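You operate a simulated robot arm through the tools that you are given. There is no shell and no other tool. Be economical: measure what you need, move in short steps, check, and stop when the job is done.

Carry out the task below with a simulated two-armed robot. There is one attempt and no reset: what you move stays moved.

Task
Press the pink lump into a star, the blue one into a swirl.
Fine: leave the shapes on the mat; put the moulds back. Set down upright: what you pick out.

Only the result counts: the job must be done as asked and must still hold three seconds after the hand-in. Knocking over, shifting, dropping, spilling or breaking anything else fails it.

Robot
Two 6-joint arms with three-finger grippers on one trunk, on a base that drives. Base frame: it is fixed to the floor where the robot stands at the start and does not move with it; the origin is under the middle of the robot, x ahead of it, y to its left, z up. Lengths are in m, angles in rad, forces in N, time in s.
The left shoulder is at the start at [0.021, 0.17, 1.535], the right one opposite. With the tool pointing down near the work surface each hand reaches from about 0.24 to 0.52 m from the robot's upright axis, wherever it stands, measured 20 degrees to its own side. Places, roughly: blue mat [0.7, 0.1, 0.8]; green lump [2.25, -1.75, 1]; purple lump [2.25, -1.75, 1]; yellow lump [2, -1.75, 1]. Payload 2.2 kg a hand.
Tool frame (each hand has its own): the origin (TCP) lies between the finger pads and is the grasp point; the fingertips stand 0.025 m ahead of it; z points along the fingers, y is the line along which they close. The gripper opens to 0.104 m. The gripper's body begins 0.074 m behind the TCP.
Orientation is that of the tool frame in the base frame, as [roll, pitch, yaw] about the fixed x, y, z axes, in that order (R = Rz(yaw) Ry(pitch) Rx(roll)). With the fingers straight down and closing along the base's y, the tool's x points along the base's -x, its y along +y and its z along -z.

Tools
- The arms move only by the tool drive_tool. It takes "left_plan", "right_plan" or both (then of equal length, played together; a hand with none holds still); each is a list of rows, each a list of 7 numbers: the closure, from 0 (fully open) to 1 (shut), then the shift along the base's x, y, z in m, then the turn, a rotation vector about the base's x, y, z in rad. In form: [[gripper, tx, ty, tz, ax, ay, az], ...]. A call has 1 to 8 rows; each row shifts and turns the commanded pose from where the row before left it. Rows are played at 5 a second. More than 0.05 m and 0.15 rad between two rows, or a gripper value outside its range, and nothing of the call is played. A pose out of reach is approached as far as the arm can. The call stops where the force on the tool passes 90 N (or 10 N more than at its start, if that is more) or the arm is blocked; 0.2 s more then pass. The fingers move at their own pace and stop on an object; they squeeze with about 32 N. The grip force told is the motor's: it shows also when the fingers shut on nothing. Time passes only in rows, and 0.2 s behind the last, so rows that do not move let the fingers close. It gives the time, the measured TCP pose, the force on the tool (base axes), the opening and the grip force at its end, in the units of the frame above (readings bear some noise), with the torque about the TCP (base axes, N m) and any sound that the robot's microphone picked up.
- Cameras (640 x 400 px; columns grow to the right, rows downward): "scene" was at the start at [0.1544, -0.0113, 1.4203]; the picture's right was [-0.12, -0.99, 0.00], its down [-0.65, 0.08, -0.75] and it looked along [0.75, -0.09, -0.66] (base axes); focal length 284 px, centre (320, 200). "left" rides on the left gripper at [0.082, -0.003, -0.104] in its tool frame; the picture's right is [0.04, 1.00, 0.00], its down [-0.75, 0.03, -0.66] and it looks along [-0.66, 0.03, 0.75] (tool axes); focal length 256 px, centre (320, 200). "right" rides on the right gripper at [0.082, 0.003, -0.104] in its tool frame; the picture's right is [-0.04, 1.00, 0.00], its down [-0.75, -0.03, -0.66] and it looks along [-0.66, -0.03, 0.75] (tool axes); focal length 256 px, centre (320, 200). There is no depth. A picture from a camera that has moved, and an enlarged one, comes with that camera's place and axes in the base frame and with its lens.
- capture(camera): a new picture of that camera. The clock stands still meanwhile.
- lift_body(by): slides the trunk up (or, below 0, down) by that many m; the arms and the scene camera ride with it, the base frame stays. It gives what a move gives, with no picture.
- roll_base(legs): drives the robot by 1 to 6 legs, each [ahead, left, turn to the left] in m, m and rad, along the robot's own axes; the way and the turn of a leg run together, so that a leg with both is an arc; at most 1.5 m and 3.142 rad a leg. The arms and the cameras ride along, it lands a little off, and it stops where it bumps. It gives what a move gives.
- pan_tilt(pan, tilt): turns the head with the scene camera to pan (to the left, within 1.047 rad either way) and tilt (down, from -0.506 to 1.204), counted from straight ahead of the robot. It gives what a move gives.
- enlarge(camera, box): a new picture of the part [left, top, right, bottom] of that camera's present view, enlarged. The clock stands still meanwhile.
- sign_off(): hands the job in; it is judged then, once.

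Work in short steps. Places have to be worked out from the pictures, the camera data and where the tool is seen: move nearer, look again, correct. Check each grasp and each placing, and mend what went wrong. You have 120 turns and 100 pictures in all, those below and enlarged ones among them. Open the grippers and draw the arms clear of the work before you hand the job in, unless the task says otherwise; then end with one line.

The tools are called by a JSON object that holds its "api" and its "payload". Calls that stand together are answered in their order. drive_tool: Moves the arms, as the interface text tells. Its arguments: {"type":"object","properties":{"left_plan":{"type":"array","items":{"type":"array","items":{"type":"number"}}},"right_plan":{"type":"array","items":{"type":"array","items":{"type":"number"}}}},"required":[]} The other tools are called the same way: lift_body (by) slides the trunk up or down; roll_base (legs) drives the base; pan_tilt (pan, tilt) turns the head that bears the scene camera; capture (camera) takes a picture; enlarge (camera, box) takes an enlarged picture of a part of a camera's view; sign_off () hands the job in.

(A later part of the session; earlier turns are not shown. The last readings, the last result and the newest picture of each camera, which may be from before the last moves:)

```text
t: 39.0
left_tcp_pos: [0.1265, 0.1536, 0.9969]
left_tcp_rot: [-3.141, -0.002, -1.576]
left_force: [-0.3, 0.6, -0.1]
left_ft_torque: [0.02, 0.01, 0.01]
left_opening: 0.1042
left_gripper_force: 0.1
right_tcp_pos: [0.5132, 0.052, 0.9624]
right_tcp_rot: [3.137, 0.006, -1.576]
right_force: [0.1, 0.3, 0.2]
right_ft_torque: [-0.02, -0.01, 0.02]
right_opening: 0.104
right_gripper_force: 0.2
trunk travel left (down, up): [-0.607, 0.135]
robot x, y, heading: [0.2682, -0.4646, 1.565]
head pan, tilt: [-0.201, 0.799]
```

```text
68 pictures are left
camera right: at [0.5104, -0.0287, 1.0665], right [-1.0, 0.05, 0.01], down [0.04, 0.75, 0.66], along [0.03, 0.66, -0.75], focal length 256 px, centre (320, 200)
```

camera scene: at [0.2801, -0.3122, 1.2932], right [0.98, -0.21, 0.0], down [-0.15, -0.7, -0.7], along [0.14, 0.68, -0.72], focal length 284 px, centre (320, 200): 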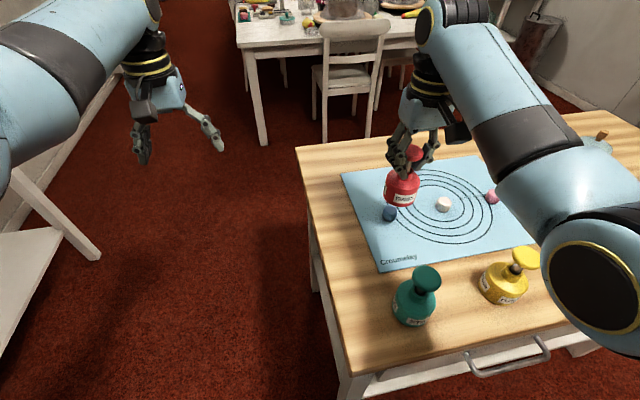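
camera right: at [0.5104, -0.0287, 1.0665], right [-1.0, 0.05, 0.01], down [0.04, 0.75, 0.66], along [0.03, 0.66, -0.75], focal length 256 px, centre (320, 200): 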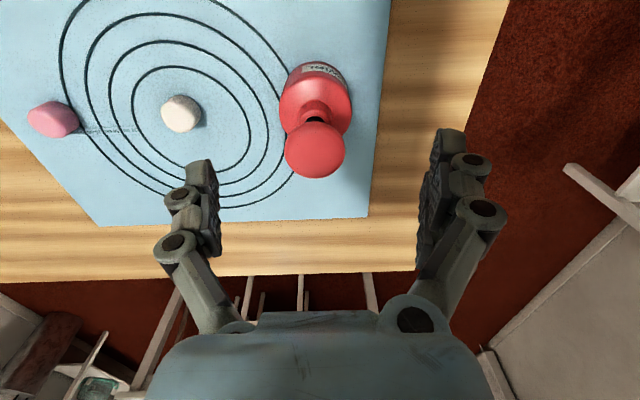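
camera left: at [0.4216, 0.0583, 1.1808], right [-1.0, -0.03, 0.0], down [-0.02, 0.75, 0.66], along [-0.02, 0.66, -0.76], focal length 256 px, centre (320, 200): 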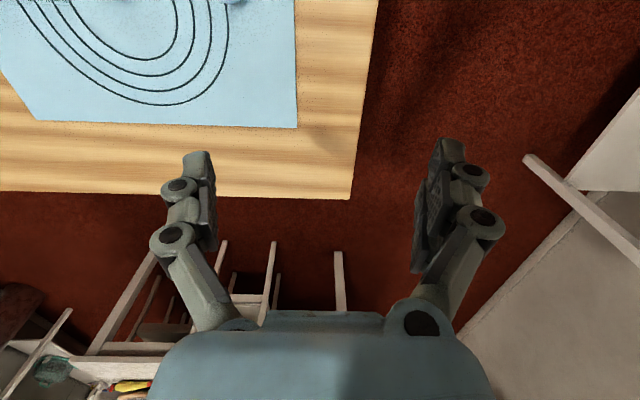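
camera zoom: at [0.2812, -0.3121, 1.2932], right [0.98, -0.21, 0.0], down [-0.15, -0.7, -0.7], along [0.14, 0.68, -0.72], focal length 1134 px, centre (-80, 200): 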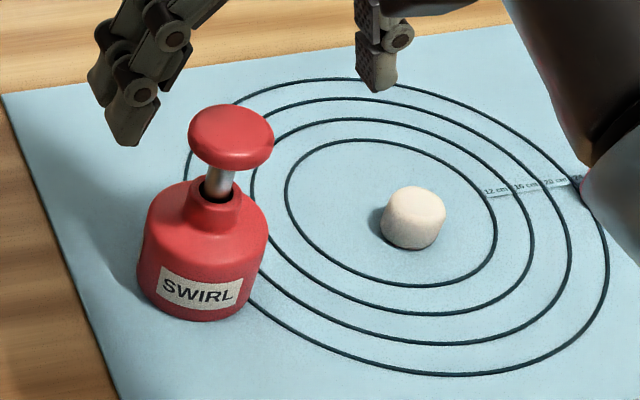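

The stamp stands flat; knob centre is at about (0.520, 0.066, top ≈0.91). I'll close the fingers, centre over the knob, and push down gently.

{"api": "drive_tool", "payload": {"right_plan": [[0.5, 0.007, 0.014, 0.01, 0, 0, 0], [1, 0, 0, 0, 0, 0, 0], [1, 0, 0, 0, 0, 0, 0], [1, 0, 0, 0, 0, 0, 0], [1, 0, 0, -0.015, 0, 0, 0], [1, 0, 0, 0, 0, 0, 0]]}}

{"api": "enlarge", "payload": {"camera": "scene", "box": [340, 150, 500, 250]}}

{"api": "capture", "payload": {"camera": "right"}}

```text
t: 40.4
left_tcp_pos: [0.1263, 0.1528, 0.9974]
left_tcp_rot: [-3.141, -0.002, -1.578]
left_force: [-1.0, -0.4, 0.1]
left_ft_torque: [0.0, 0.01, 0.03]
left_opening: 0.1038
left_gripper_force: 0.0
right_tcp_pos: [0.5182, 0.0674, 0.9565]
right_tcp_rot: [3.137, 0.008, -1.576]
right_force: [-0.2, -0.3, 0.4]
right_ft_torque: [0.02, 0.05, -0.02]
right_opening: 0.0
right_gripper_force: 28.1
trunk travel left (down, up): [-0.607, 0.135]
robot x, y, heading: [0.2623, -0.4589, 1.566]
head pan, tilt: [-0.201, 0.799]
```

```text
4.00 times, centred on (420, 200) of scene
camera zoom: at [0.2811, -0.3123, 1.2932], right [0.98, -0.21, 0.0], down [-0.15, -0.7, -0.7], along [0.14, 0.68, -0.72], focal length 1134 px, centre (-80, 200)
```

zoom: 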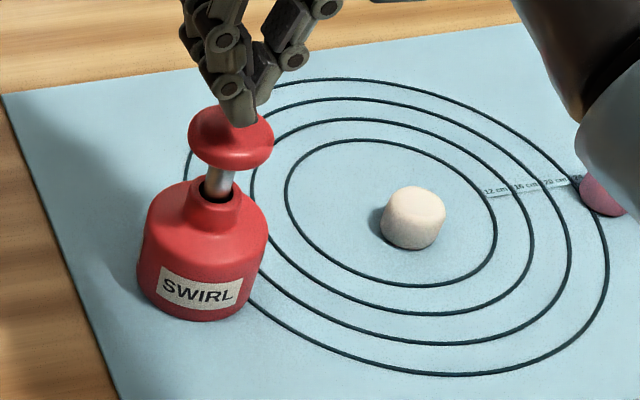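

```text
66 pictures are left
camera right: at [0.5155, -0.0138, 1.0613], right [-1.0, 0.05, 0.01], down [0.04, 0.75, 0.66], along [0.03, 0.66, -0.75], focal length 256 px, centre (320, 200)
```

right: 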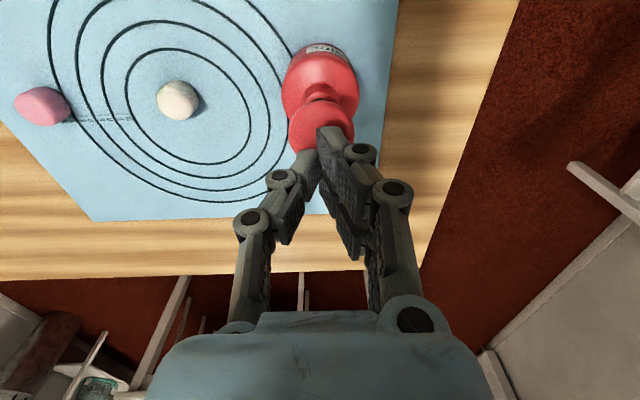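

Fingertips are above the knob centre. Push down in small steps.

{"api": "drive_tool", "payload": {"right_plan": [[1, 0.001, 0.001, -0.01, 0, 0, 0], [1, 0, 0, -0.008, 0, 0, 0], [1, 0, 0, -0.005, 0, 0, 0], [1, 0, 0, -0.005, 0, 0, 0], [1, 0, 0, 0, 0, 0, 0]]}}

{"api": "enlarge", "payload": {"camera": "scene", "box": [340, 150, 500, 250]}}

```text
t: 41.6
left_tcp_pos: [0.126, 0.1516, 0.9973]
left_tcp_rot: [-3.141, 0.0, -1.58]
left_force: [-0.3, -0.1, 0.0]
left_ft_torque: [-0.03, 0.01, 0.03]
left_opening: 0.1043
left_gripper_force: 0.0
right_tcp_pos: [0.5189, 0.0688, 0.9322]
right_tcp_rot: [3.135, 0.009, -1.578]
right_force: [1.1, 0.4, 17.6]
right_ft_torque: [-0.11, 0.0, 0.0]
right_opening: 0.0062
right_gripper_force: 28.3
trunk travel left (down, up): [-0.607, 0.135]
robot x, y, heading: [0.2686, -0.4617, 1.565]
head pan, tilt: [-0.201, 0.799]
```

```text
4.00 times, centred on (420, 200) of scene
camera zoom: at [0.2806, -0.3136, 1.2934], right [0.98, -0.21, 0.0], down [-0.15, -0.7, -0.7], along [0.14, 0.68, -0.72], focal length 1134 px, centre (-80, 200)
```

zoom: 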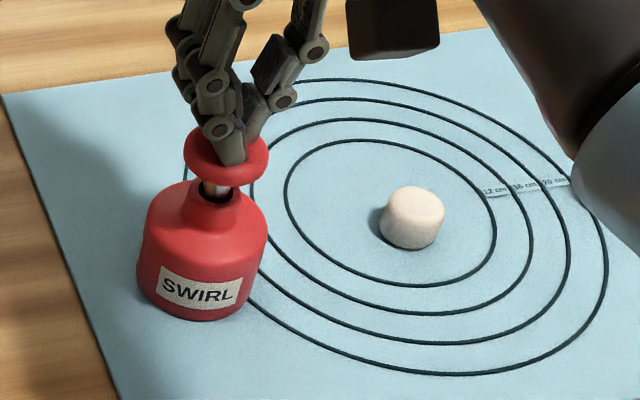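

The plunger is going down at about 18 N. Continue pushing.

{"api": "drive_tool", "payload": {"right_plan": [[1, 0, 0, -0.005, 0, 0, 0], [1, 0, 0, -0.005, 0, 0, 0], [1, 0, 0, -0.005, 0, 0, 0], [1, 0, 0, 0, 0, 0, 0]]}}

{"api": "enlarge", "payload": {"camera": "scene", "box": [340, 150, 500, 250]}}

```text
t: 42.6
left_tcp_pos: [0.1252, 0.15, 0.9982]
left_tcp_rot: [-3.141, 0.002, -1.578]
left_force: [-0.9, 0.3, 0.3]
left_ft_torque: [-0.01, 0.04, -0.01]
left_opening: 0.1039
left_gripper_force: 0.1
right_tcp_pos: [0.5181, 0.0718, 0.9221]
right_tcp_rot: [3.139, 0.022, -1.576]
right_force: [6.5, 4.4, 50.9]
right_ft_torque: [-0.15, -0.14, 0.01]
right_opening: 0.0058
right_gripper_force: 28.3
trunk travel left (down, up): [-0.607, 0.135]
robot x, y, heading: [0.2637, -0.4592, 1.559]
head pan, tilt: [-0.201, 0.799]
```

```text
4.00 times, centred on (420, 200) of scene
camera zoom: at [0.28, -0.3156, 1.2939], right [0.98, -0.21, 0.0], down [-0.15, -0.7, -0.7], along [0.14, 0.68, -0.72], focal length 1134 px, centre (-80, 200)
```

zoom: 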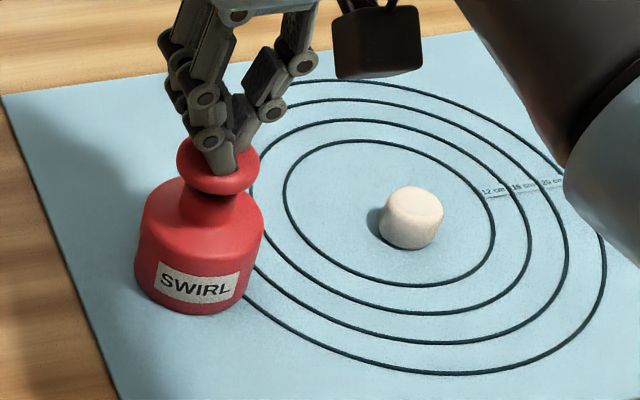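

The knob has bottomed on the neck with about 51 N. I'll hold briefly with slightly more force, then rise.

{"api": "drive_tool", "payload": {"right_plan": [[1, 0, 0, -0.003, 0, 0, 0], [1, 0, 0, 0, 0, 0, 0], [1, 0, 0, 0, 0, 0, 0], [1, 0, 0, 0, 0, 0, 0]]}}

{"api": "drive_tool", "payload": {"right_plan": [[1, 0, 0, 0.01, 0, 0, 0], [1, 0, 0, 0.02, 0, 0, 0], [1, 0, 0, 0.02, 0, 0, 0], [0.5, 0, -0.006, 0.02, 0, 0, 0], [0, 0, -0.006, 0, 0, 0, 0], [0, 0, 0, 0, 0, 0, 0], [0, 0, 0, 0, 0, 0, 0]]}}

{"api": "enlarge", "payload": {"camera": "scene", "box": [340, 150, 500, 250]}}

{"api": "capture", "payload": {"camera": "right"}}

```text
t: 43.6
left_tcp_pos: [0.1248, 0.1486, 0.9989]
left_tcp_rot: [-3.14, 0.005, -1.578]
left_force: [0.4, -0.6, 0.7]
left_ft_torque: [-0.02, -0.03, -0.02]
left_opening: 0.1041
left_gripper_force: 0.1
right_tcp_pos: [0.518, 0.0722, 0.9218]
right_tcp_rot: [3.137, 0.029, -1.576]
right_force: [7.4, 1.7, 65.4]
right_ft_torque: [-0.3, -0.08, 0.05]
right_opening: 0.006
right_gripper_force: 29.0
trunk travel left (down, up): [-0.607, 0.135]
robot x, y, heading: [0.2642, -0.4604, 1.564]
head pan, tilt: [-0.201, 0.799]
```

```text
t: 45.2
left_tcp_pos: [0.1255, 0.1538, 0.9973]
left_tcp_rot: [3.141, -0.001, -1.578]
left_force: [-0.1, -0.3, -0.3]
left_ft_torque: [0.02, -0.01, 0.0]
left_opening: 0.104
left_gripper_force: 0.0
right_tcp_pos: [0.5167, 0.0556, 0.9834]
right_tcp_rot: [3.136, 0.007, -1.575]
right_force: [-0.2, 0.1, -0.7]
right_ft_torque: [-0.06, 0.0, 0.03]
right_opening: 0.1041
right_gripper_force: 0.0
trunk travel left (down, up): [-0.607, 0.135]
robot x, y, heading: [0.2636, -0.4612, 1.564]
head pan, tilt: [-0.201, 0.799]
```

```text
4.00 times, centred on (420, 200) of scene
camera zoom: at [0.2812, -0.3124, 1.2932], right [0.98, -0.21, 0.0], down [-0.15, -0.7, -0.7], along [0.14, 0.68, -0.72], focal length 1134 px, centre (-80, 200)
```

zoom: 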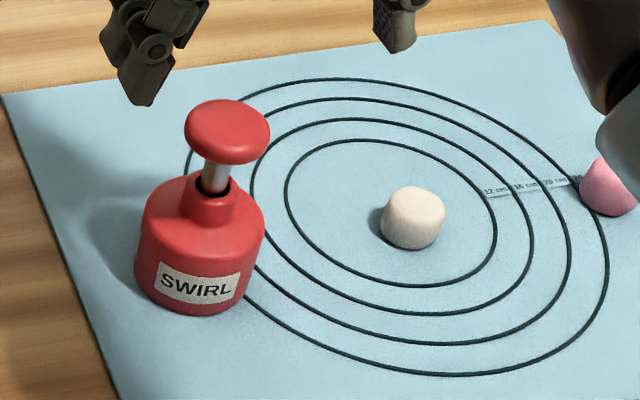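

```text
62 pictures are left
camera right: at [0.5151, -0.0253, 1.0863], right [-1.0, 0.05, 0.01], down [0.04, 0.75, 0.66], along [0.03, 0.66, -0.75], focal length 256 px, centre (320, 200)
```

right: 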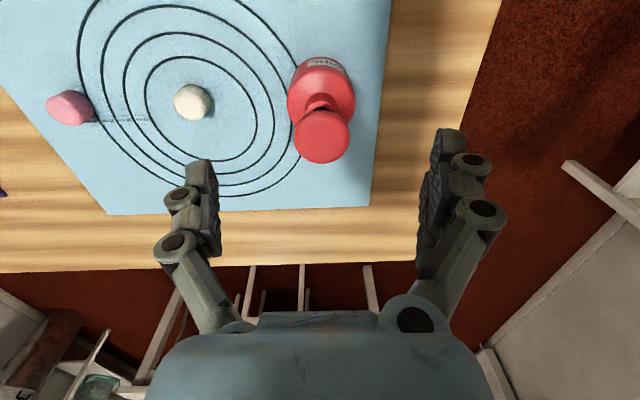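

The plunger sprang back. I'll re-grasp the knob (≈0.519, 0.068) and lift to see the result.

{"api": "drive_tool", "payload": {"right_plan": [[0, 0.002, 0.011, -0.02, 0, 0, 0], [0, 0, 0, -0.034, 0, 0, 0], [0, 0, 0, -0.034, 0, 0, 0], [0.5, 0, 0, 0, 0, 0, 0], [1, 0, 0, 0, 0, 0, 0], [1, 0, 0, 0, 0, 0, 0], [1, 0, 0, 0, 0, 0, 0], [1, 0, 0, 0, 0, 0, 0]]}}

{"api": "drive_tool", "payload": {"right_plan": [[1, 0, 0, 0.015, 0, 0, 0], [1, 0, 0, 0.025, 0, 0, 0], [1, 0, 0, 0.02, 0, 0, 0], [1, 0, 0, 0, 0, 0, 0]]}}

{"api": "enlarge", "payload": {"camera": "scene", "box": [340, 130, 500, 230]}}

```text
t: 47.0
left_tcp_pos: [0.1264, 0.1521, 0.9969]
left_tcp_rot: [-3.141, -0.002, -1.577]
left_force: [0.4, 0.2, -0.8]
left_ft_torque: [0.01, 0.0, -0.03]
left_opening: 0.1043
left_gripper_force: 0.0
right_tcp_pos: [0.5184, 0.0677, 0.8956]
right_tcp_rot: [3.135, 0.008, -1.576]
right_force: [-1.5, 0.3, 0.8]
right_ft_torque: [0.08, 0.17, -0.02]
right_opening: 0.0333
right_gripper_force: 31.8
trunk travel left (down, up): [-0.607, 0.135]
robot x, y, heading: [0.2635, -0.461, 1.563]
head pan, tilt: [-0.201, 0.799]
```

```text
t: 48.0
left_tcp_pos: [0.1271, 0.1528, 0.997]
left_tcp_rot: [-3.141, 0.001, -1.578]
left_force: [-0.2, -1.0, -0.3]
left_ft_torque: [-0.02, 0.0, -0.02]
left_opening: 0.1039
left_gripper_force: 0.1
right_tcp_pos: [0.5205, 0.0682, 0.9541]
right_tcp_rot: [3.136, 0.007, -1.576]
right_force: [-0.3, 0.1, -2.5]
right_ft_torque: [0.03, -0.02, -0.03]
right_opening: 0.033
right_gripper_force: 31.7
trunk travel left (down, up): [-0.607, 0.135]
robot x, y, heading: [0.2636, -0.4575, 1.561]
head pan, tilt: [-0.201, 0.799]
```

```text
4.00 times, centred on (420, 180) of scene
camera zoom: at [0.2812, -0.3121, 1.2932], right [0.98, -0.21, 0.0], down [-0.15, -0.7, -0.7], along [0.14, 0.68, -0.72], focal length 1134 px, centre (-80, 280)
```

zoom: 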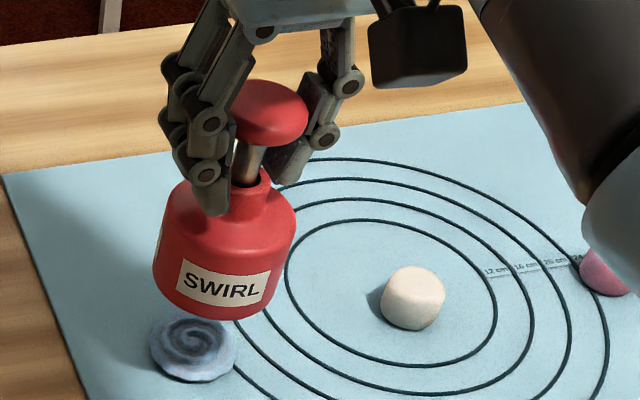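

The blue swirl is done. Now I'll raise the trunk, drive back right, and put the red stamp back at its spot (0.836, -0.131).

{"api": "lift_body", "payload": {"by": 0.08}}

{"api": "roll_base", "payload": {"legs": [[-0.01, -0.29, 0]]}}

{"api": "drive_tool", "payload": {"right_plan": [[1, 0.01, -0.04, -0.01, 0, 0, 0], [1, 0.01, -0.045, -0.01, 0, 0, 0], [1, 0, -0.045, -0.01, 0, 0, 0], [1, 0, -0.04, 0, 0, 0, 0], [1, 0, 0, 0, 0, 0, 0]]}}

{"api": "capture", "payload": {"camera": "scene"}}

{"api": "capture", "payload": {"camera": "right"}}

```text
t: 49.2
left_tcp_pos: [0.1263, 0.1534, 1.076]
left_tcp_rot: [3.141, -0.002, -1.578]
left_force: [-0.4, 0.7, -1.0]
left_ft_torque: [-0.02, -0.03, -0.03]
left_opening: 0.104
left_gripper_force: 0.0
right_tcp_pos: [0.5211, 0.0685, 1.0325]
right_tcp_rot: [3.137, 0.005, -1.577]
right_force: [-0.4, 0.1, -1.8]
right_ft_torque: [0.01, 0.01, 0.03]
right_opening: 0.0332
right_gripper_force: 32.1
trunk travel left (down, up): [-0.687, 0.055]
robot x, y, heading: [0.2654, -0.4603, 1.563]
head pan, tilt: [-0.201, 0.799]
```

```text
t: 51.2
left_tcp_pos: [0.4179, 0.1396, 1.0768]
left_tcp_rot: [-3.141, -0.001, -1.578]
left_force: [0.4, -0.7, 0.5]
left_ft_torque: [0.03, 0.01, 0.0]
left_opening: 0.1037
left_gripper_force: 0.1
right_tcp_pos: [0.8115, 0.0545, 1.0336]
right_tcp_rot: [3.135, 0.007, -1.577]
right_force: [-0.1, -0.3, -2.2]
right_ft_torque: [-0.01, 0.01, 0.01]
right_opening: 0.0329
right_gripper_force: 31.1
trunk travel left (down, up): [-0.687, 0.055]
robot x, y, heading: [0.555, -0.4705, 1.559]
head pan, tilt: [-0.201, 0.799]
```

```text
t: 52.4
left_tcp_pos: [0.4174, 0.1413, 1.0762]
left_tcp_rot: [-3.141, -0.003, -1.58]
left_force: [-0.7, -0.8, -0.4]
left_ft_torque: [-0.02, 0.01, 0.0]
left_opening: 0.1041
left_gripper_force: 0.0
right_tcp_pos: [0.8307, -0.1119, 1.0064]
right_tcp_rot: [3.136, 0.005, -1.578]
right_force: [-1.5, -0.7, -1.4]
right_ft_torque: [-0.02, -0.03, -0.03]
right_opening: 0.033
right_gripper_force: 32.2
trunk travel left (down, up): [-0.687, 0.055]
robot x, y, heading: [0.5537, -0.4754, 1.565]
head pan, tilt: [-0.201, 0.799]
```

```text
60 pictures are left
camera scene: at [0.5721, -0.3239, 1.3732], right [0.98, -0.21, 0.0], down [-0.15, -0.7, -0.7], along [0.14, 0.68, -0.72], focal length 284 px, centre (320, 200)
```

scene: 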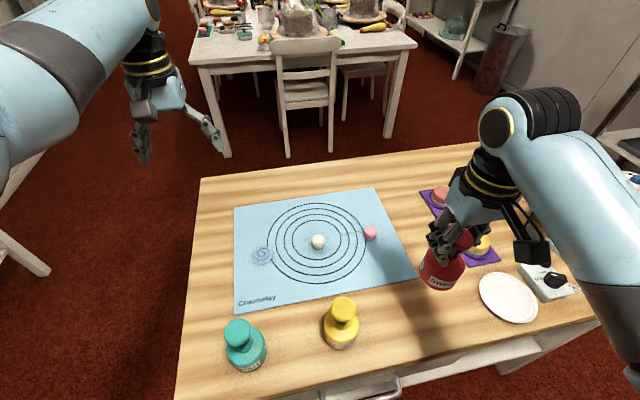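

```text
59 pictures are left
camera right: at [0.8279, -0.1933, 1.1089], right [-1.0, 0.05, 0.01], down [0.04, 0.75, 0.66], along [0.03, 0.66, -0.75], focal length 256 px, centre (320, 200)
```

right: 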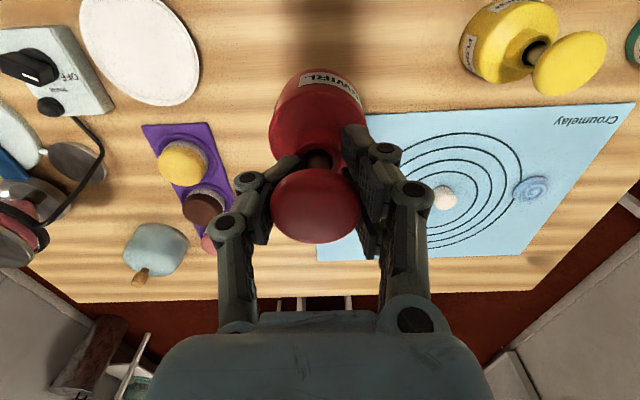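

Grip geometry is the same as at pick-up, so I'll go back to the pick-up TCP (0.8355, -0.138) and lower to just above the table.

{"api": "drive_tool", "payload": {"right_plan": [[1, 0.004, -0.025, -0.01, 0, 0, 0], [1, 0, 0, -0.035, 0, 0, 0], [1, 0, 0, -0.035, 0, 0, 0], [1, 0, 0, -0.02, 0, 0, 0], [1, 0, 0, 0, 0, 0, 0]]}}

{"api": "enlarge", "payload": {"camera": "scene", "box": [370, 200, 530, 300]}}

```text
t: 53.6
left_tcp_pos: [0.4182, 0.1394, 1.0772]
left_tcp_rot: [3.141, -0.002, -1.58]
left_force: [-0.1, 0.1, 0.4]
left_ft_torque: [0.01, 0.02, 0.04]
left_opening: 0.104
left_gripper_force: 0.1
right_tcp_pos: [0.8363, -0.1389, 0.9055]
right_tcp_rot: [3.134, 0.008, -1.576]
right_force: [-0.5, 0.0, -2.7]
right_ft_torque: [-0.03, -0.03, 0.01]
right_opening: 0.033
right_gripper_force: 32.5
trunk travel left (down, up): [-0.687, 0.055]
robot x, y, heading: [0.5528, -0.4741, 1.561]
head pan, tilt: [-0.201, 0.799]
```

```text
4.00 times, centred on (450, 250) of scene
camera zoom: at [0.5721, -0.3251, 1.3734], right [0.98, -0.21, 0.0], down [-0.15, -0.7, -0.7], along [0.14, 0.68, -0.72], focal length 1134 px, centre (-200, 0)
```

zoom: 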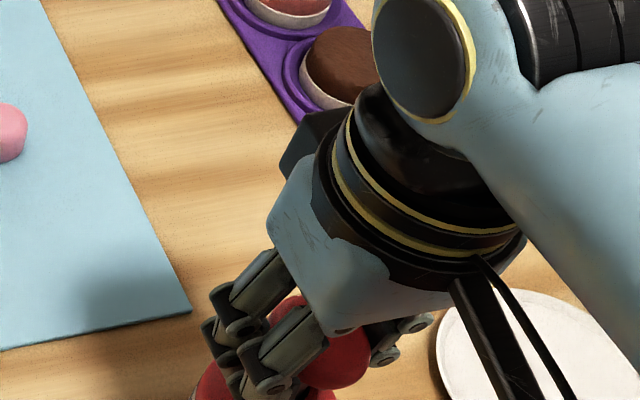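

Lower until light contact in small steps.

{"api": "drive_tool", "payload": {"right_plan": [[1, 0, 0, -0.005, 0, 0, 0], [1, 0, 0, -0.003, 0, 0, 0], [1, 0, 0, -0.002, 0, 0, 0], [1, 0, 0, 0, 0, 0, 0]]}}

{"api": "enlarge", "payload": {"camera": "scene", "box": [370, 240, 530, 340]}}

```text
t: 54.6
left_tcp_pos: [0.418, 0.1407, 1.0766]
left_tcp_rot: [3.141, -0.001, -1.581]
left_force: [-0.2, 0.6, -0.5]
left_ft_torque: [0.0, 0.0, 0.01]
left_opening: 0.1037
left_gripper_force: 0.0
right_tcp_pos: [0.8366, -0.1391, 0.8935]
right_tcp_rot: [3.135, 0.007, -1.579]
right_force: [0.0, 0.1, -2.0]
right_ft_torque: [-0.05, 0.01, 0.01]
right_opening: 0.0328
right_gripper_force: 32.2
trunk travel left (down, up): [-0.687, 0.055]
robot x, y, heading: [0.5553, -0.4712, 1.562]
head pan, tilt: [-0.201, 0.799]
```

```text
4.00 times, centred on (450, 290) of scene
camera zoom: at [0.5722, -0.3251, 1.3734], right [0.98, -0.21, 0.0], down [-0.15, -0.7, -0.7], along [0.14, 0.68, -0.72], focal length 1134 px, centre (-200, -160)
```

zoom: 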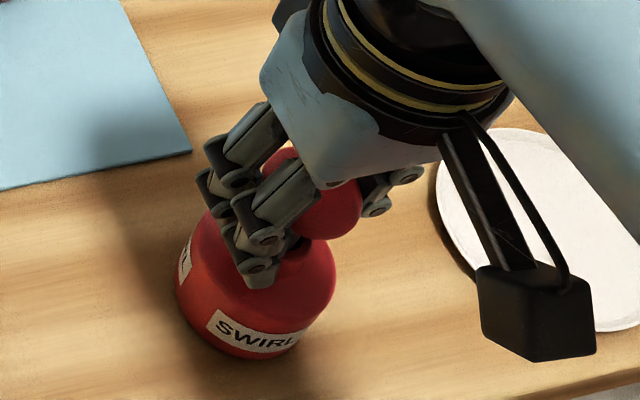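

Not touching yet (force is still the stamp's weight). A few mm more.

{"api": "drive_tool", "payload": {"right_plan": [[1, 0, 0, -0.002, 0, 0, 0], [1, 0, 0, -0.002, 0, 0, 0], [1, 0, 0, 0, 0, 0, 0]]}}

```text
t: 55.4
left_tcp_pos: [0.4176, 0.1384, 1.0771]
left_tcp_rot: [3.141, -0.001, -1.581]
left_force: [-0.1, 0.7, 0.6]
left_ft_torque: [-0.01, -0.01, 0.01]
left_opening: 0.1041
left_gripper_force: 0.1
right_tcp_pos: [0.8375, -0.14, 0.8903]
right_tcp_rot: [3.135, 0.009, -1.578]
right_force: [-0.5, -0.8, 7.1]
right_ft_torque: [-0.02, -0.15, -0.03]
right_opening: 0.0332
right_gripper_force: 31.9
trunk travel left (down, up): [-0.687, 0.055]
robot x, y, heading: [0.5544, -0.4719, 1.564]
head pan, tilt: [-0.201, 0.799]
```

Contact made. I'll release and rise.

{"api": "drive_tool", "payload": {"right_plan": [[0.8, 0, 0, 0.001, 0, 0, 0], [0.5, 0, 0, 0, 0, 0, 0], [0, 0, 0, 0, 0, 0, 0], [0, 0, 0, 0, 0, 0, 0], [0, 0, 0, 0.04, 0, 0, 0], [0, 0, 0, 0.04, 0, 0, 0], [0, 0, 0, 0.02, 0, 0, 0], [0, 0, 0, 0, 0, 0, 0]]}}

{"api": "capture", "payload": {"camera": "right"}}

{"api": "capture", "payload": {"camera": "scene"}}

```text
t: 57.2
left_tcp_pos: [0.4188, 0.1395, 1.0773]
left_tcp_rot: [-3.14, -0.001, -1.58]
left_force: [0.5, -0.6, 0.1]
left_ft_torque: [-0.03, -0.01, -0.04]
left_opening: 0.1038
left_gripper_force: 0.1
right_tcp_pos: [0.8372, -0.14, 0.9895]
right_tcp_rot: [3.139, 0.008, -1.576]
right_force: [-0.4, 0.2, -0.5]
right_ft_torque: [0.01, 0.02, -0.02]
right_opening: 0.1041
right_gripper_force: 0.0
trunk travel left (down, up): [-0.687, 0.055]
robot x, y, heading: [0.5534, -0.471, 1.558]
head pan, tilt: [-0.201, 0.799]
```

```text
56 pictures are left
camera right: at [0.8345, -0.2214, 1.0941], right [-1.0, 0.05, 0.01], down [0.04, 0.75, 0.66], along [0.03, 0.66, -0.75], focal length 256 px, centre (320, 200)
```

right: 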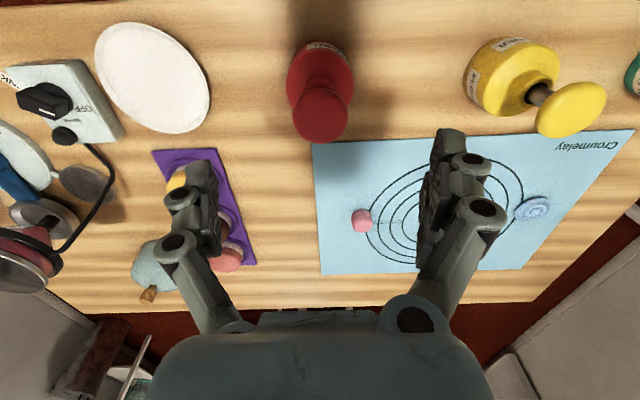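

```text
55 pictures are left
camera scene: at [0.5721, -0.3252, 1.3734], right [0.98, -0.21, 0.0], down [-0.15, -0.7, -0.7], along [0.14, 0.68, -0.72], focal length 284 px, centre (320, 200)
```

scene: 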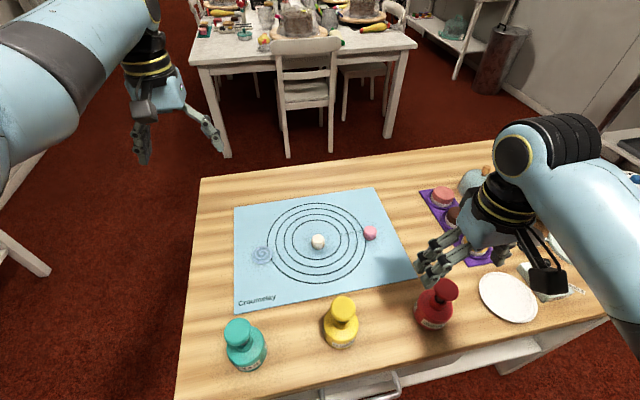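

The red stamp is back upright. Next I'll drive left so that the right hand is over the teal STAR stamp, raising the hand slightly first.

{"api": "drive_tool", "payload": {"right_plan": [[0, 0, 0.005, 0.025, 0, 0, 0], [0, 0, 0, 0, 0, 0, 0]]}}

{"api": "roll_base", "payload": {"legs": [[0, 0.36, 0]]}}

{"api": "capture", "payload": {"camera": "right"}}

{"api": "capture", "payload": {"camera": "scene"}}

```text
t: 57.8
left_tcp_pos: [0.418, 0.1392, 1.0769]
left_tcp_rot: [-3.141, 0.0, -1.579]
left_force: [-0.2, 0.8, -0.3]
left_ft_torque: [0.01, -0.01, 0.0]
left_opening: 0.1041
left_gripper_force: 0.0
right_tcp_pos: [0.8374, -0.1353, 1.0145]
right_tcp_rot: [3.134, 0.008, -1.578]
right_force: [0.8, 0.4, 0.0]
right_ft_torque: [0.0, 0.02, 0.0]
right_opening: 0.1041
right_gripper_force: 0.0
trunk travel left (down, up): [-0.687, 0.055]
robot x, y, heading: [0.5553, -0.4781, 1.557]
head pan, tilt: [-0.201, 0.799]
```

```text
t: 60.1
left_tcp_pos: [0.0664, 0.1451, 1.0777]
left_tcp_rot: [-3.141, -0.001, -1.581]
left_force: [-0.8, -0.3, -0.2]
left_ft_torque: [0.01, -0.01, -0.01]
left_opening: 0.1041
left_gripper_force: 0.0
right_tcp_pos: [0.4853, -0.1328, 1.0141]
right_tcp_rot: [3.136, 0.008, -1.579]
right_force: [-1.2, -0.6, 0.4]
right_ft_torque: [0.02, 0.0, -0.04]
right_opening: 0.1039
right_gripper_force: 0.0
trunk travel left (down, up): [-0.687, 0.055]
robot x, y, heading: [0.2025, -0.4733, 1.559]
head pan, tilt: [-0.201, 0.799]
```

```text
54 pictures are left
camera right: at [0.4821, -0.2141, 1.1184], right [-1.0, 0.05, 0.01], down [0.04, 0.75, 0.66], along [0.03, 0.66, -0.75], focal length 256 px, centre (320, 200)
```

right: 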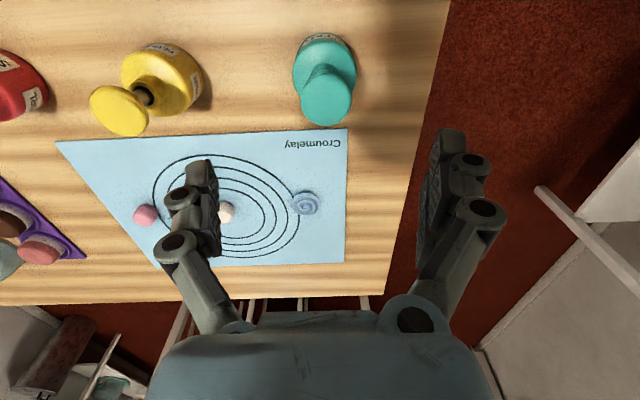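

```text
53 pictures are left
camera scene: at [0.2197, -0.3218, 1.3734], right [0.98, -0.21, 0.0], down [-0.15, -0.7, -0.7], along [0.15, 0.68, -0.72], focal length 284 px, centre (320, 200)
```

scene: 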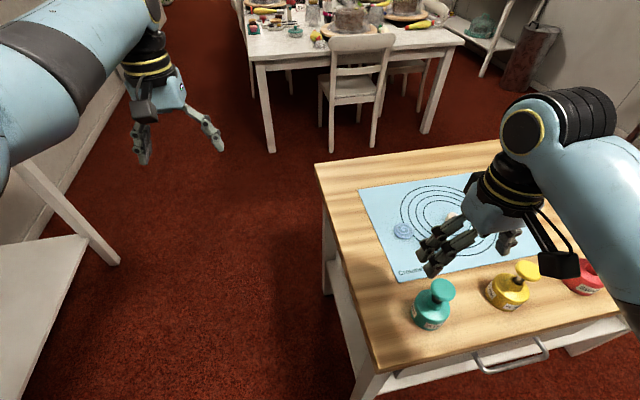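

The teal knob is at about (0.480, -0.139). I'll align and descend.

{"api": "drive_tool", "payload": {"right_plan": [[0, -0.005, -0.006, 0, 0, 0, 0], [0, 0, 0, -0.04, 0, 0, 0], [0, 0, 0, -0.04, 0, 0, 0], [0, 0, 0, -0.035, 0, 0, 0], [0, 0, 0, 0, 0, 0, 0]]}}

{"api": "capture", "payload": {"camera": "right"}}

{"api": "enlarge", "payload": {"camera": "scene", "box": [380, 250, 540, 350]}}

```text
t: 61.3
left_tcp_pos: [0.069, 0.1428, 1.0762]
left_tcp_rot: [3.14, -0.001, -1.582]
left_force: [0.2, -0.2, -0.2]
left_ft_torque: [-0.03, -0.03, 0.04]
left_opening: 0.104
left_gripper_force: 0.2
right_tcp_pos: [0.4818, -0.1381, 0.9003]
right_tcp_rot: [3.135, 0.007, -1.579]
right_force: [0.9, -0.6, 0.2]
right_ft_torque: [-0.04, -0.02, 0.0]
right_opening: 0.1039
right_gripper_force: 0.1
trunk travel left (down, up): [-0.687, 0.055]
robot x, y, heading: [0.2004, -0.4673, 1.559]
head pan, tilt: [-0.201, 0.799]
```

```text
52 pictures are left
camera right: at [0.4782, -0.2197, 1.0037], right [-1.0, 0.05, 0.01], down [0.04, 0.75, 0.66], along [0.03, 0.66, -0.75], focal length 256 px, centre (320, 200)
```

right: 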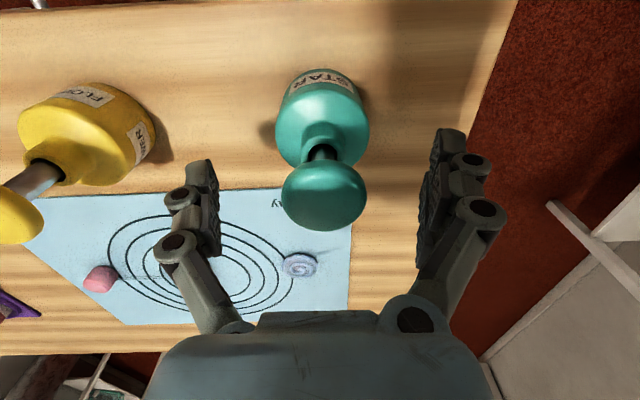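

```text
4.00 times, centred on (460, 300) of scene
camera zoom: at [0.2202, -0.3218, 1.3734], right [0.98, -0.21, 0.0], down [-0.15, -0.7, -0.7], along [0.15, 0.68, -0.72], focal length 1134 px, centre (-240, -200)
```

zoom: 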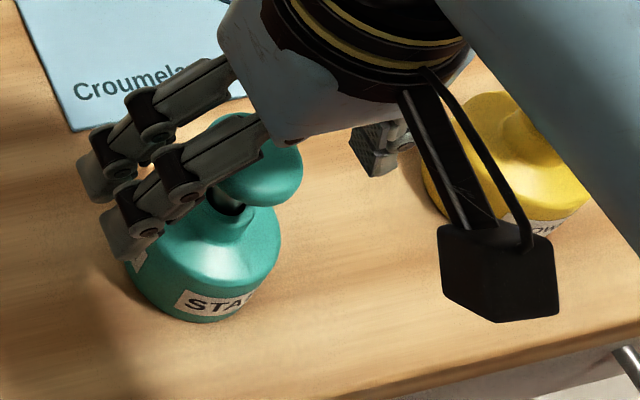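

Well centred. Lower 4 mm, close, and lift 3 cm.

{"api": "drive_tool", "payload": {"right_plan": [[0, 0, 0, -0.004, 0, 0, 0], [0.5, 0, 0, 0, 0, 0, 0], [1, 0, 0, 0, 0, 0, 0], [1, 0, 0, 0, 0, 0, 0], [1, 0, 0, 0, 0, 0, 0], [1, 0, 0, 0, 0, 0, 0]]}}

{"api": "drive_tool", "payload": {"right_plan": [[1, 0, 0, 0.01, 0, 0, 0], [1, 0, 0, 0.03, 0, 0, 0], [1, 0, 0, 0.03, 0, 0, 0], [1, 0, 0, 0.03, 0, 0, 0], [1, 0, 0, 0, 0, 0, 0]]}}

{"api": "capture", "payload": {"camera": "right"}}

```text
t: 62.7
left_tcp_pos: [0.0678, 0.1446, 1.0772]
left_tcp_rot: [3.141, -0.002, -1.581]
left_force: [-0.7, -0.8, 0.6]
left_ft_torque: [-0.01, 0.01, 0.03]
left_opening: 0.104
left_gripper_force: 0.1
right_tcp_pos: [0.4809, -0.1373, 0.8953]
right_tcp_rot: [3.138, 0.008, -1.579]
right_force: [0.6, 1.2, -0.6]
right_ft_torque: [0.0, 0.01, 0.0]
right_opening: 0.0332
right_gripper_force: 32.0
trunk travel left (down, up): [-0.687, 0.055]
robot x, y, heading: [0.2014, -0.4717, 1.561]
head pan, tilt: [-0.201, 0.799]
```

```text
t: 63.9
left_tcp_pos: [0.0673, 0.1442, 1.0767]
left_tcp_rot: [3.141, -0.002, -1.582]
left_force: [0.0, 0.0, 0.2]
left_ft_torque: [0.02, -0.01, 0.04]
left_opening: 0.104
left_gripper_force: 0.0
right_tcp_pos: [0.4816, -0.1379, 0.9957]
right_tcp_rot: [3.135, 0.008, -1.58]
right_force: [-0.1, -0.5, -2.1]
right_ft_torque: [0.01, 0.03, 0.02]
right_opening: 0.0334
right_gripper_force: 31.9
trunk travel left (down, up): [-0.687, 0.055]
robot x, y, heading: [0.2031, -0.4675, 1.559]
head pan, tilt: [-0.201, 0.799]
```

```text
50 pictures are left
camera right: at [0.4784, -0.2193, 1.0997], right [-1.0, 0.05, 0.01], down [0.04, 0.75, 0.66], along [0.03, 0.66, -0.75], focal length 256 px, centre (320, 200)
```

right: 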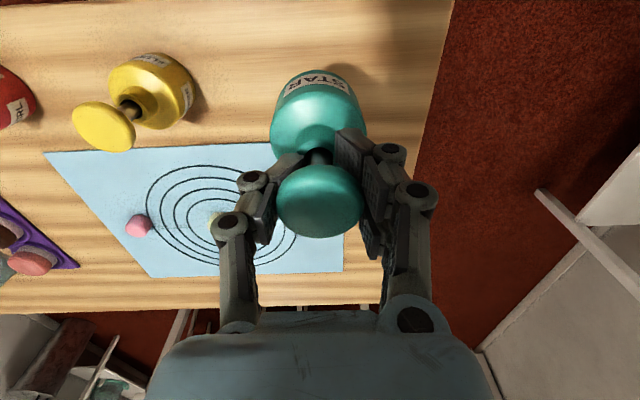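

Good grip on the STAR stamp. I'll move it out over the mat at safe height, then drive right to the pink lump and lower the trunk.

{"api": "drive_tool", "payload": {"right_plan": [[1, 0, 0.04, 0.01, 0, 0, 0], [1, 0, 0.04, 0.01, 0, 0, 0], [1, 0, 0.04, 0.01, 0, 0, 0], [1, 0, 0.04, 0.01, 0, 0, 0], [1, 0, 0.03, 0, 0, 0, 0], [1, 0, 0, 0, 0, 0, 0]]}}

{"api": "roll_base", "payload": {"legs": [[0.005, -0.29, 0]]}}

{"api": "lift_body", "payload": {"by": -0.08}}

{"api": "capture", "payload": {"camera": "scene"}}

{"api": "capture", "payload": {"camera": "right"}}

```text
t: 65.3
left_tcp_pos: [0.0667, 0.1435, 1.0765]
left_tcp_rot: [-3.14, 0.0, -1.582]
left_force: [0.0, 0.4, 0.0]
left_ft_torque: [0.0, 0.03, -0.01]
left_opening: 0.1039
left_gripper_force: 0.1
right_tcp_pos: [0.4787, 0.0505, 1.036]
right_tcp_rot: [3.138, 0.006, -1.58]
right_force: [0.0, -0.5, -1.5]
right_ft_torque: [0.0, -0.03, 0.02]
right_opening: 0.0332
right_gripper_force: 32.3
trunk travel left (down, up): [-0.687, 0.055]
robot x, y, heading: [0.2008, -0.4722, 1.559]
head pan, tilt: [-0.201, 0.799]
```

```text
t: 67.2
left_tcp_pos: [0.3488, 0.1457, 1.0766]
left_tcp_rot: [-3.138, -0.003, -1.581]
left_force: [-0.7, -0.2, 0.4]
left_ft_torque: [-0.03, -0.03, 0.03]
left_opening: 0.1038
left_gripper_force: 0.0
right_tcp_pos: [0.7595, 0.0527, 1.0362]
right_tcp_rot: [3.135, 0.008, -1.576]
right_force: [0.3, -0.4, -1.0]
right_ft_torque: [-0.02, -0.01, -0.01]
right_opening: 0.0335
right_gripper_force: 32.0
trunk travel left (down, up): [-0.687, 0.055]
robot x, y, heading: [0.4848, -0.4681, 1.563]
head pan, tilt: [-0.201, 0.799]
```

```text
t: 68.4
left_tcp_pos: [0.3485, 0.1456, 0.9977]
left_tcp_rot: [-3.141, -0.001, -1.58]
left_force: [-0.5, 0.3, 0.2]
left_ft_torque: [-0.02, 0.01, 0.0]
left_opening: 0.104
left_gripper_force: 0.0
right_tcp_pos: [0.758, 0.0525, 0.9558]
right_tcp_rot: [3.134, 0.008, -1.576]
right_force: [0.3, -0.4, -2.0]
right_ft_torque: [-0.02, -0.03, 0.03]
right_opening: 0.0332
right_gripper_force: 32.1
trunk travel left (down, up): [-0.607, 0.135]
robot x, y, heading: [0.4825, -0.4657, 1.562]
head pan, tilt: [-0.201, 0.799]
```

```text
49 pictures are left
camera scene: at [0.5018, -0.3194, 1.2933], right [0.98, -0.21, 0.0], down [-0.15, -0.7, -0.7], along [0.15, 0.68, -0.72], focal length 284 px, centre (320, 200)
```

scene: 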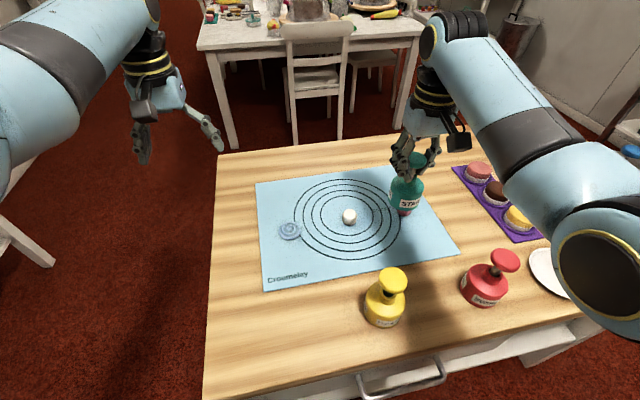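

```text
48 pictures are left
camera right: at [0.7566, -0.0286, 1.0599], right [-1.0, 0.05, 0.01], down [0.04, 0.75, 0.66], along [0.03, 0.66, -0.75], focal length 256 px, centre (320, 200)
```

right: 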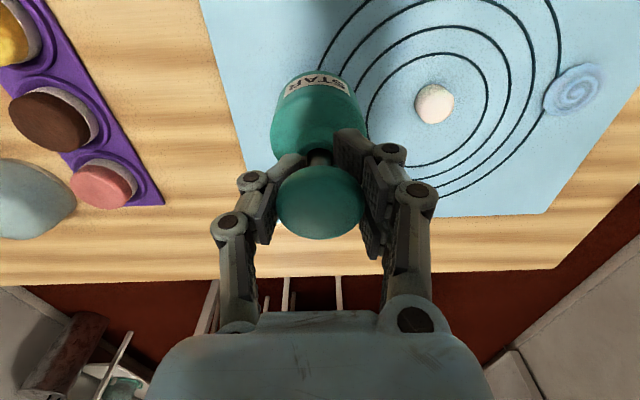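

I'll shift toward the pink lump (TCP target ≈ 0.771, 0.052) and check the alignment from the scene camera.

{"api": "drive_tool", "payload": {"right_plan": [[1, 0.012, 0.0, 0, 0.006, 0, 0], [1, 0, 0, -0.012, 0, 0, 0], [1, 0, 0, 0, 0, 0, 0]]}}

{"api": "enlarge", "payload": {"camera": "scene", "box": [330, 140, 490, 240]}}

```text
t: 69.2
left_tcp_pos: [0.3488, 0.1455, 0.9958]
left_tcp_rot: [-3.141, -0.002, -1.58]
left_force: [-0.4, -0.3, 0.0]
left_ft_torque: [0.04, -0.03, 0.02]
left_opening: 0.1041
left_gripper_force: 0.0
right_tcp_pos: [0.7714, 0.0517, 0.9436]
right_tcp_rot: [3.137, 0.011, -1.577]
right_force: [0.3, 0.3, -1.9]
right_ft_torque: [0.01, 0.03, 0.02]
right_opening: 0.0334
right_gripper_force: 32.2
trunk travel left (down, up): [-0.607, 0.135]
robot x, y, heading: [0.484, -0.4669, 1.556]
head pan, tilt: [-0.201, 0.799]
```

```text
4.00 times, centred on (410, 190) of scene
camera zoom: at [0.502, -0.3192, 1.2932], right [0.98, -0.21, 0.0], down [-0.15, -0.7, -0.7], along [0.15, 0.68, -0.72], focal length 1134 px, centre (-40, 240)
```

zoom: 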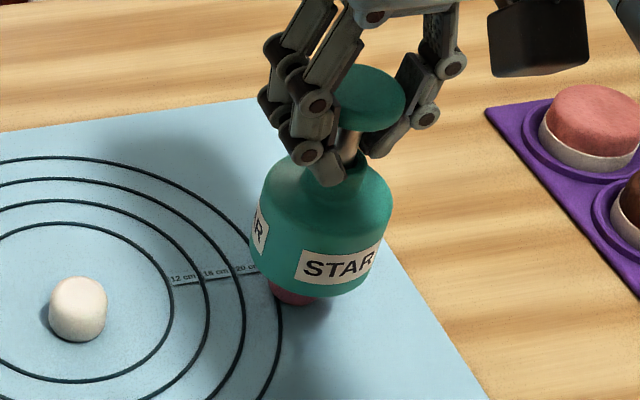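

The stamp is about 9 mm too near the robot and well aligned laterally. I'll shift +y 9 mm and lower.

{"api": "drive_tool", "payload": {"right_plan": [[1, 0, 0.009, 0, 0, 0, 0], [1, 0, 0, -0.01, 0, 0, 0], [1, 0, 0, -0.008, 0, 0, 0], [1, 0, 0, 0, 0, 0, 0]]}}

{"api": "enlarge", "payload": {"camera": "scene", "box": [330, 140, 490, 240]}}

```text
t: 70.2
left_tcp_pos: [0.3485, 0.1452, 0.9973]
left_tcp_rot: [3.141, -0.003, -1.58]
left_force: [0.4, 0.6, -0.6]
left_ft_torque: [-0.02, 0.01, 0.01]
left_opening: 0.1042
left_gripper_force: 0.0
right_tcp_pos: [0.7702, 0.0622, 0.9267]
right_tcp_rot: [3.134, 0.011, -1.578]
right_force: [0.0, 0.2, -1.7]
right_ft_torque: [-0.03, -0.02, -0.01]
right_opening: 0.0338
right_gripper_force: 32.1
trunk travel left (down, up): [-0.607, 0.135]
robot x, y, heading: [0.4827, -0.4669, 1.558]
head pan, tilt: [-0.201, 0.799]
```

```text
4.00 times, centred on (410, 190) of scene
camera zoom: at [0.5018, -0.3192, 1.2932], right [0.98, -0.21, 0.0], down [-0.15, -0.7, -0.7], along [0.15, 0.68, -0.72], focal length 1134 px, centre (-40, 240)
```

zoom: 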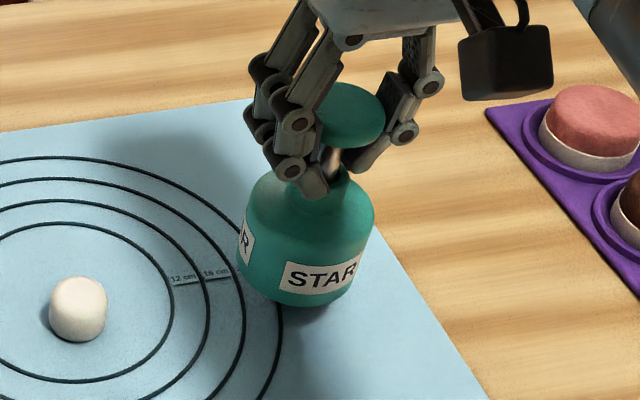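

Alignment looks right. Lower to mat contact.

{"api": "drive_tool", "payload": {"right_plan": [[1, 0.001, 0, -0.008, 0, 0, 0], [1, 0, 0, -0.008, 0, 0, 0], [1, 0, 0, -0.008, 0, 0, 0], [1, 0, 0, 0, 0, 0, 0]]}}

{"api": "enlarge", "payload": {"camera": "scene", "box": [330, 140, 490, 240]}}

```text
t: 71.2
left_tcp_pos: [0.3485, 0.1457, 0.996]
left_tcp_rot: [-3.141, -0.001, -1.58]
left_force: [0.2, 0.1, -0.3]
left_ft_torque: [-0.02, 0.03, -0.02]
left_opening: 0.104
left_gripper_force: 0.1
right_tcp_pos: [0.7731, 0.0621, 0.9016]
right_tcp_rot: [3.135, 0.011, -1.576]
right_force: [-0.3, -0.4, -2.0]
right_ft_torque: [0.02, 0.02, 0.02]
right_opening: 0.0333
right_gripper_force: 32.5
trunk travel left (down, up): [-0.607, 0.135]
robot x, y, heading: [0.485, -0.4678, 1.558]
head pan, tilt: [-0.201, 0.799]
```

```text
4.00 times, centred on (410, 190) of scene
camera zoom: at [0.5018, -0.3192, 1.2932], right [0.98, -0.21, 0.0], down [-0.15, -0.7, -0.7], along [0.15, 0.68, -0.72], focal length 1134 px, centre (-40, 240)
```

zoom: 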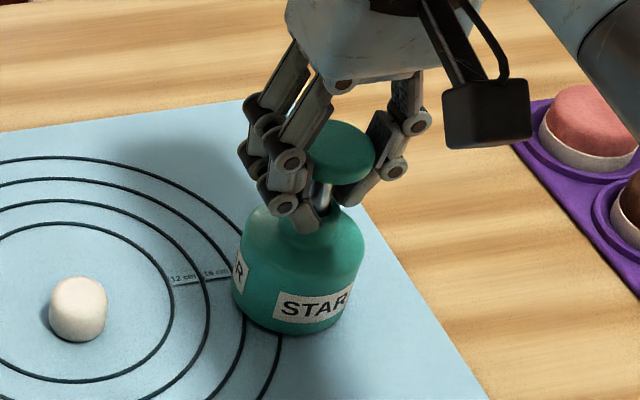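

Near the mat now; go down a few mm until the force reverses, then release.

{"api": "drive_tool", "payload": {"right_plan": [[1, 0, 0, -0.003, 0, 0, 0], [1, 0, 0, -0.002, 0, 0, 0], [1, 0, 0, 0, 0, 0, 0]]}}

```text
t: 72.0
left_tcp_pos: [0.3476, 0.1463, 0.9968]
left_tcp_rot: [3.141, -0.003, -1.581]
left_force: [0.4, 0.2, 0.3]
left_ft_torque: [-0.02, 0.03, 0.0]
left_opening: 0.1041
left_gripper_force: 0.1
right_tcp_pos: [0.7728, 0.0608, 0.8973]
right_tcp_rot: [3.137, 0.013, -1.578]
right_force: [1.7, 0.5, 1.4]
right_ft_torque: [-0.02, -0.24, 0.08]
right_opening: 0.0335
right_gripper_force: 32.0
trunk travel left (down, up): [-0.607, 0.135]
robot x, y, heading: [0.4865, -0.4689, 1.561]
head pan, tilt: [-0.201, 0.799]
```

Contact. Release, rise above the knob and look.

{"api": "drive_tool", "payload": {"right_plan": [[0.7, 0, 0, 0, 0, 0, 0], [0.3, 0, 0, 0, 0, 0, 0], [0, 0, 0, 0, 0, 0, 0], [0, 0, 0, 0, 0, 0, 0], [0, 0, 0, 0.04, 0, 0, 0], [0, 0, 0, 0.035, 0, 0, 0], [0, 0, 0, 0, 0, 0, 0]]}}

{"api": "enlarge", "payload": {"camera": "scene", "box": [330, 140, 490, 240]}}

{"api": "capture", "payload": {"camera": "right"}}

```text
t: 73.6
left_tcp_pos: [0.3474, 0.1452, 0.9967]
left_tcp_rot: [-3.141, -0.002, -1.58]
left_force: [-0.1, -0.5, 0.8]
left_ft_torque: [0.0, -0.04, -0.02]
left_opening: 0.1038
left_gripper_force: 0.0
right_tcp_pos: [0.7699, 0.0629, 0.972]
right_tcp_rot: [3.135, 0.012, -1.578]
right_force: [-0.4, 0.0, -1.4]
right_ft_torque: [0.02, -0.01, -0.02]
right_opening: 0.1038
right_gripper_force: 0.1
trunk travel left (down, up): [-0.607, 0.135]
robot x, y, heading: [0.4861, -0.4682, 1.56]
head pan, tilt: [-0.201, 0.799]
```

```text
4.00 times, centred on (410, 190) of scene
camera zoom: at [0.5019, -0.3192, 1.2932], right [0.98, -0.21, 0.0], down [-0.15, -0.7, -0.7], along [0.15, 0.68, -0.72], focal length 1134 px, centre (-40, 240)
```

zoom: 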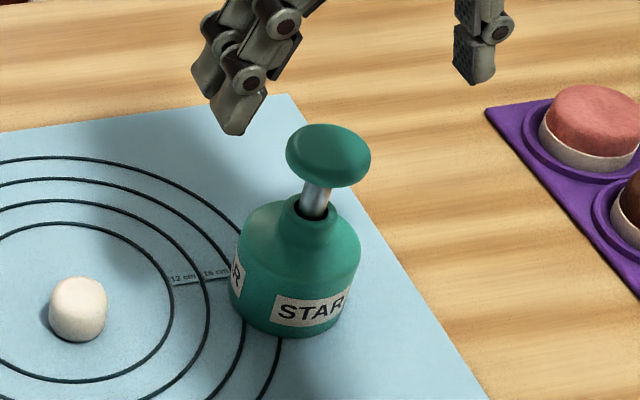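

```text
43 pictures are left
camera right: at [0.768, -0.0198, 1.0749], right [-1.0, 0.05, 0.01], down [0.04, 0.75, 0.67], along [0.03, 0.66, -0.75], focal length 256 px, centre (320, 200)
```

right: 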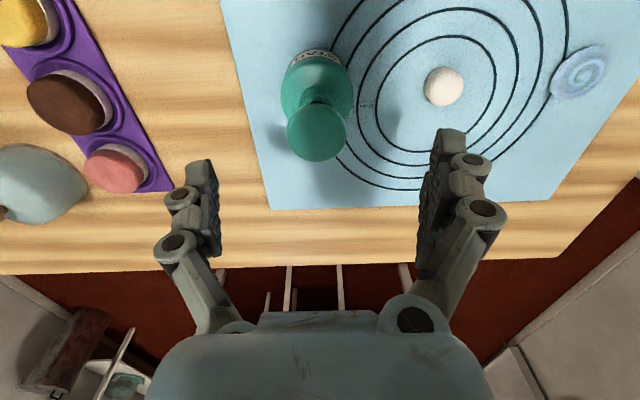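

The STAR stamp stands flat over the pink lump; knob at ≈(0.777, 0.067). Close fingers, centre, and push down.

{"api": "drive_tool", "payload": {"right_plan": [[0.5, 0.006, 0.004, 0, 0, 0, 0], [1, 0, 0, 0, 0, 0, 0], [1, 0, 0, 0, 0, 0, 0], [1, 0, 0, 0, 0, 0, 0], [1, 0, 0, -0.015, 0, 0, 0], [1, 0, 0, -0.015, 0, 0, 0], [1, 0, 0, -0.008, 0, 0, 0], [1, 0, 0, 0, 0, 0, 0]]}}

{"api": "enlarge", "payload": {"camera": "scene", "box": [330, 140, 490, 240]}}

```text
t: 75.4
left_tcp_pos: [0.3471, 0.1452, 0.9977]
left_tcp_rot: [-3.141, 0.0, -1.58]
left_force: [0.2, 0.6, 0.2]
left_ft_torque: [0.01, 0.03, 0.0]
left_opening: 0.104
left_gripper_force: 0.2
right_tcp_pos: [0.7776, 0.0659, 0.9348]
right_tcp_rot: [3.136, 0.016, -1.578]
right_force: [0.5, 0.4, 14.4]
right_ft_torque: [-0.06, 0.0, -0.01]
right_opening: 0.0061
right_gripper_force: 27.9
trunk travel left (down, up): [-0.607, 0.135]
robot x, y, heading: [0.4869, -0.4675, 1.561]
head pan, tilt: [-0.201, 0.799]
```

```text
4.00 times, centred on (410, 190) of scene
camera zoom: at [0.5012, -0.3201, 1.2934], right [0.98, -0.21, 0.0], down [-0.15, -0.7, -0.7], along [0.15, 0.68, -0.72], focal length 1134 px, centre (-40, 240)
```

zoom: 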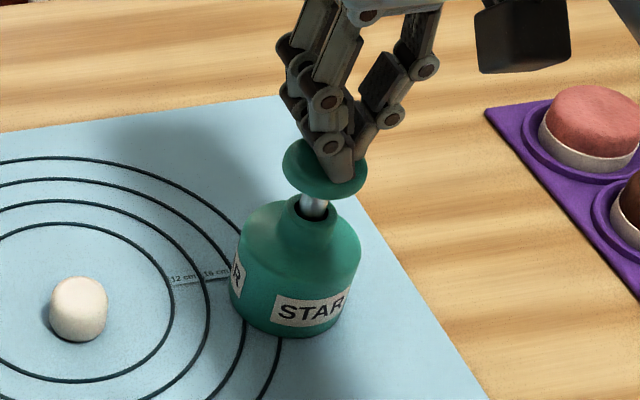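

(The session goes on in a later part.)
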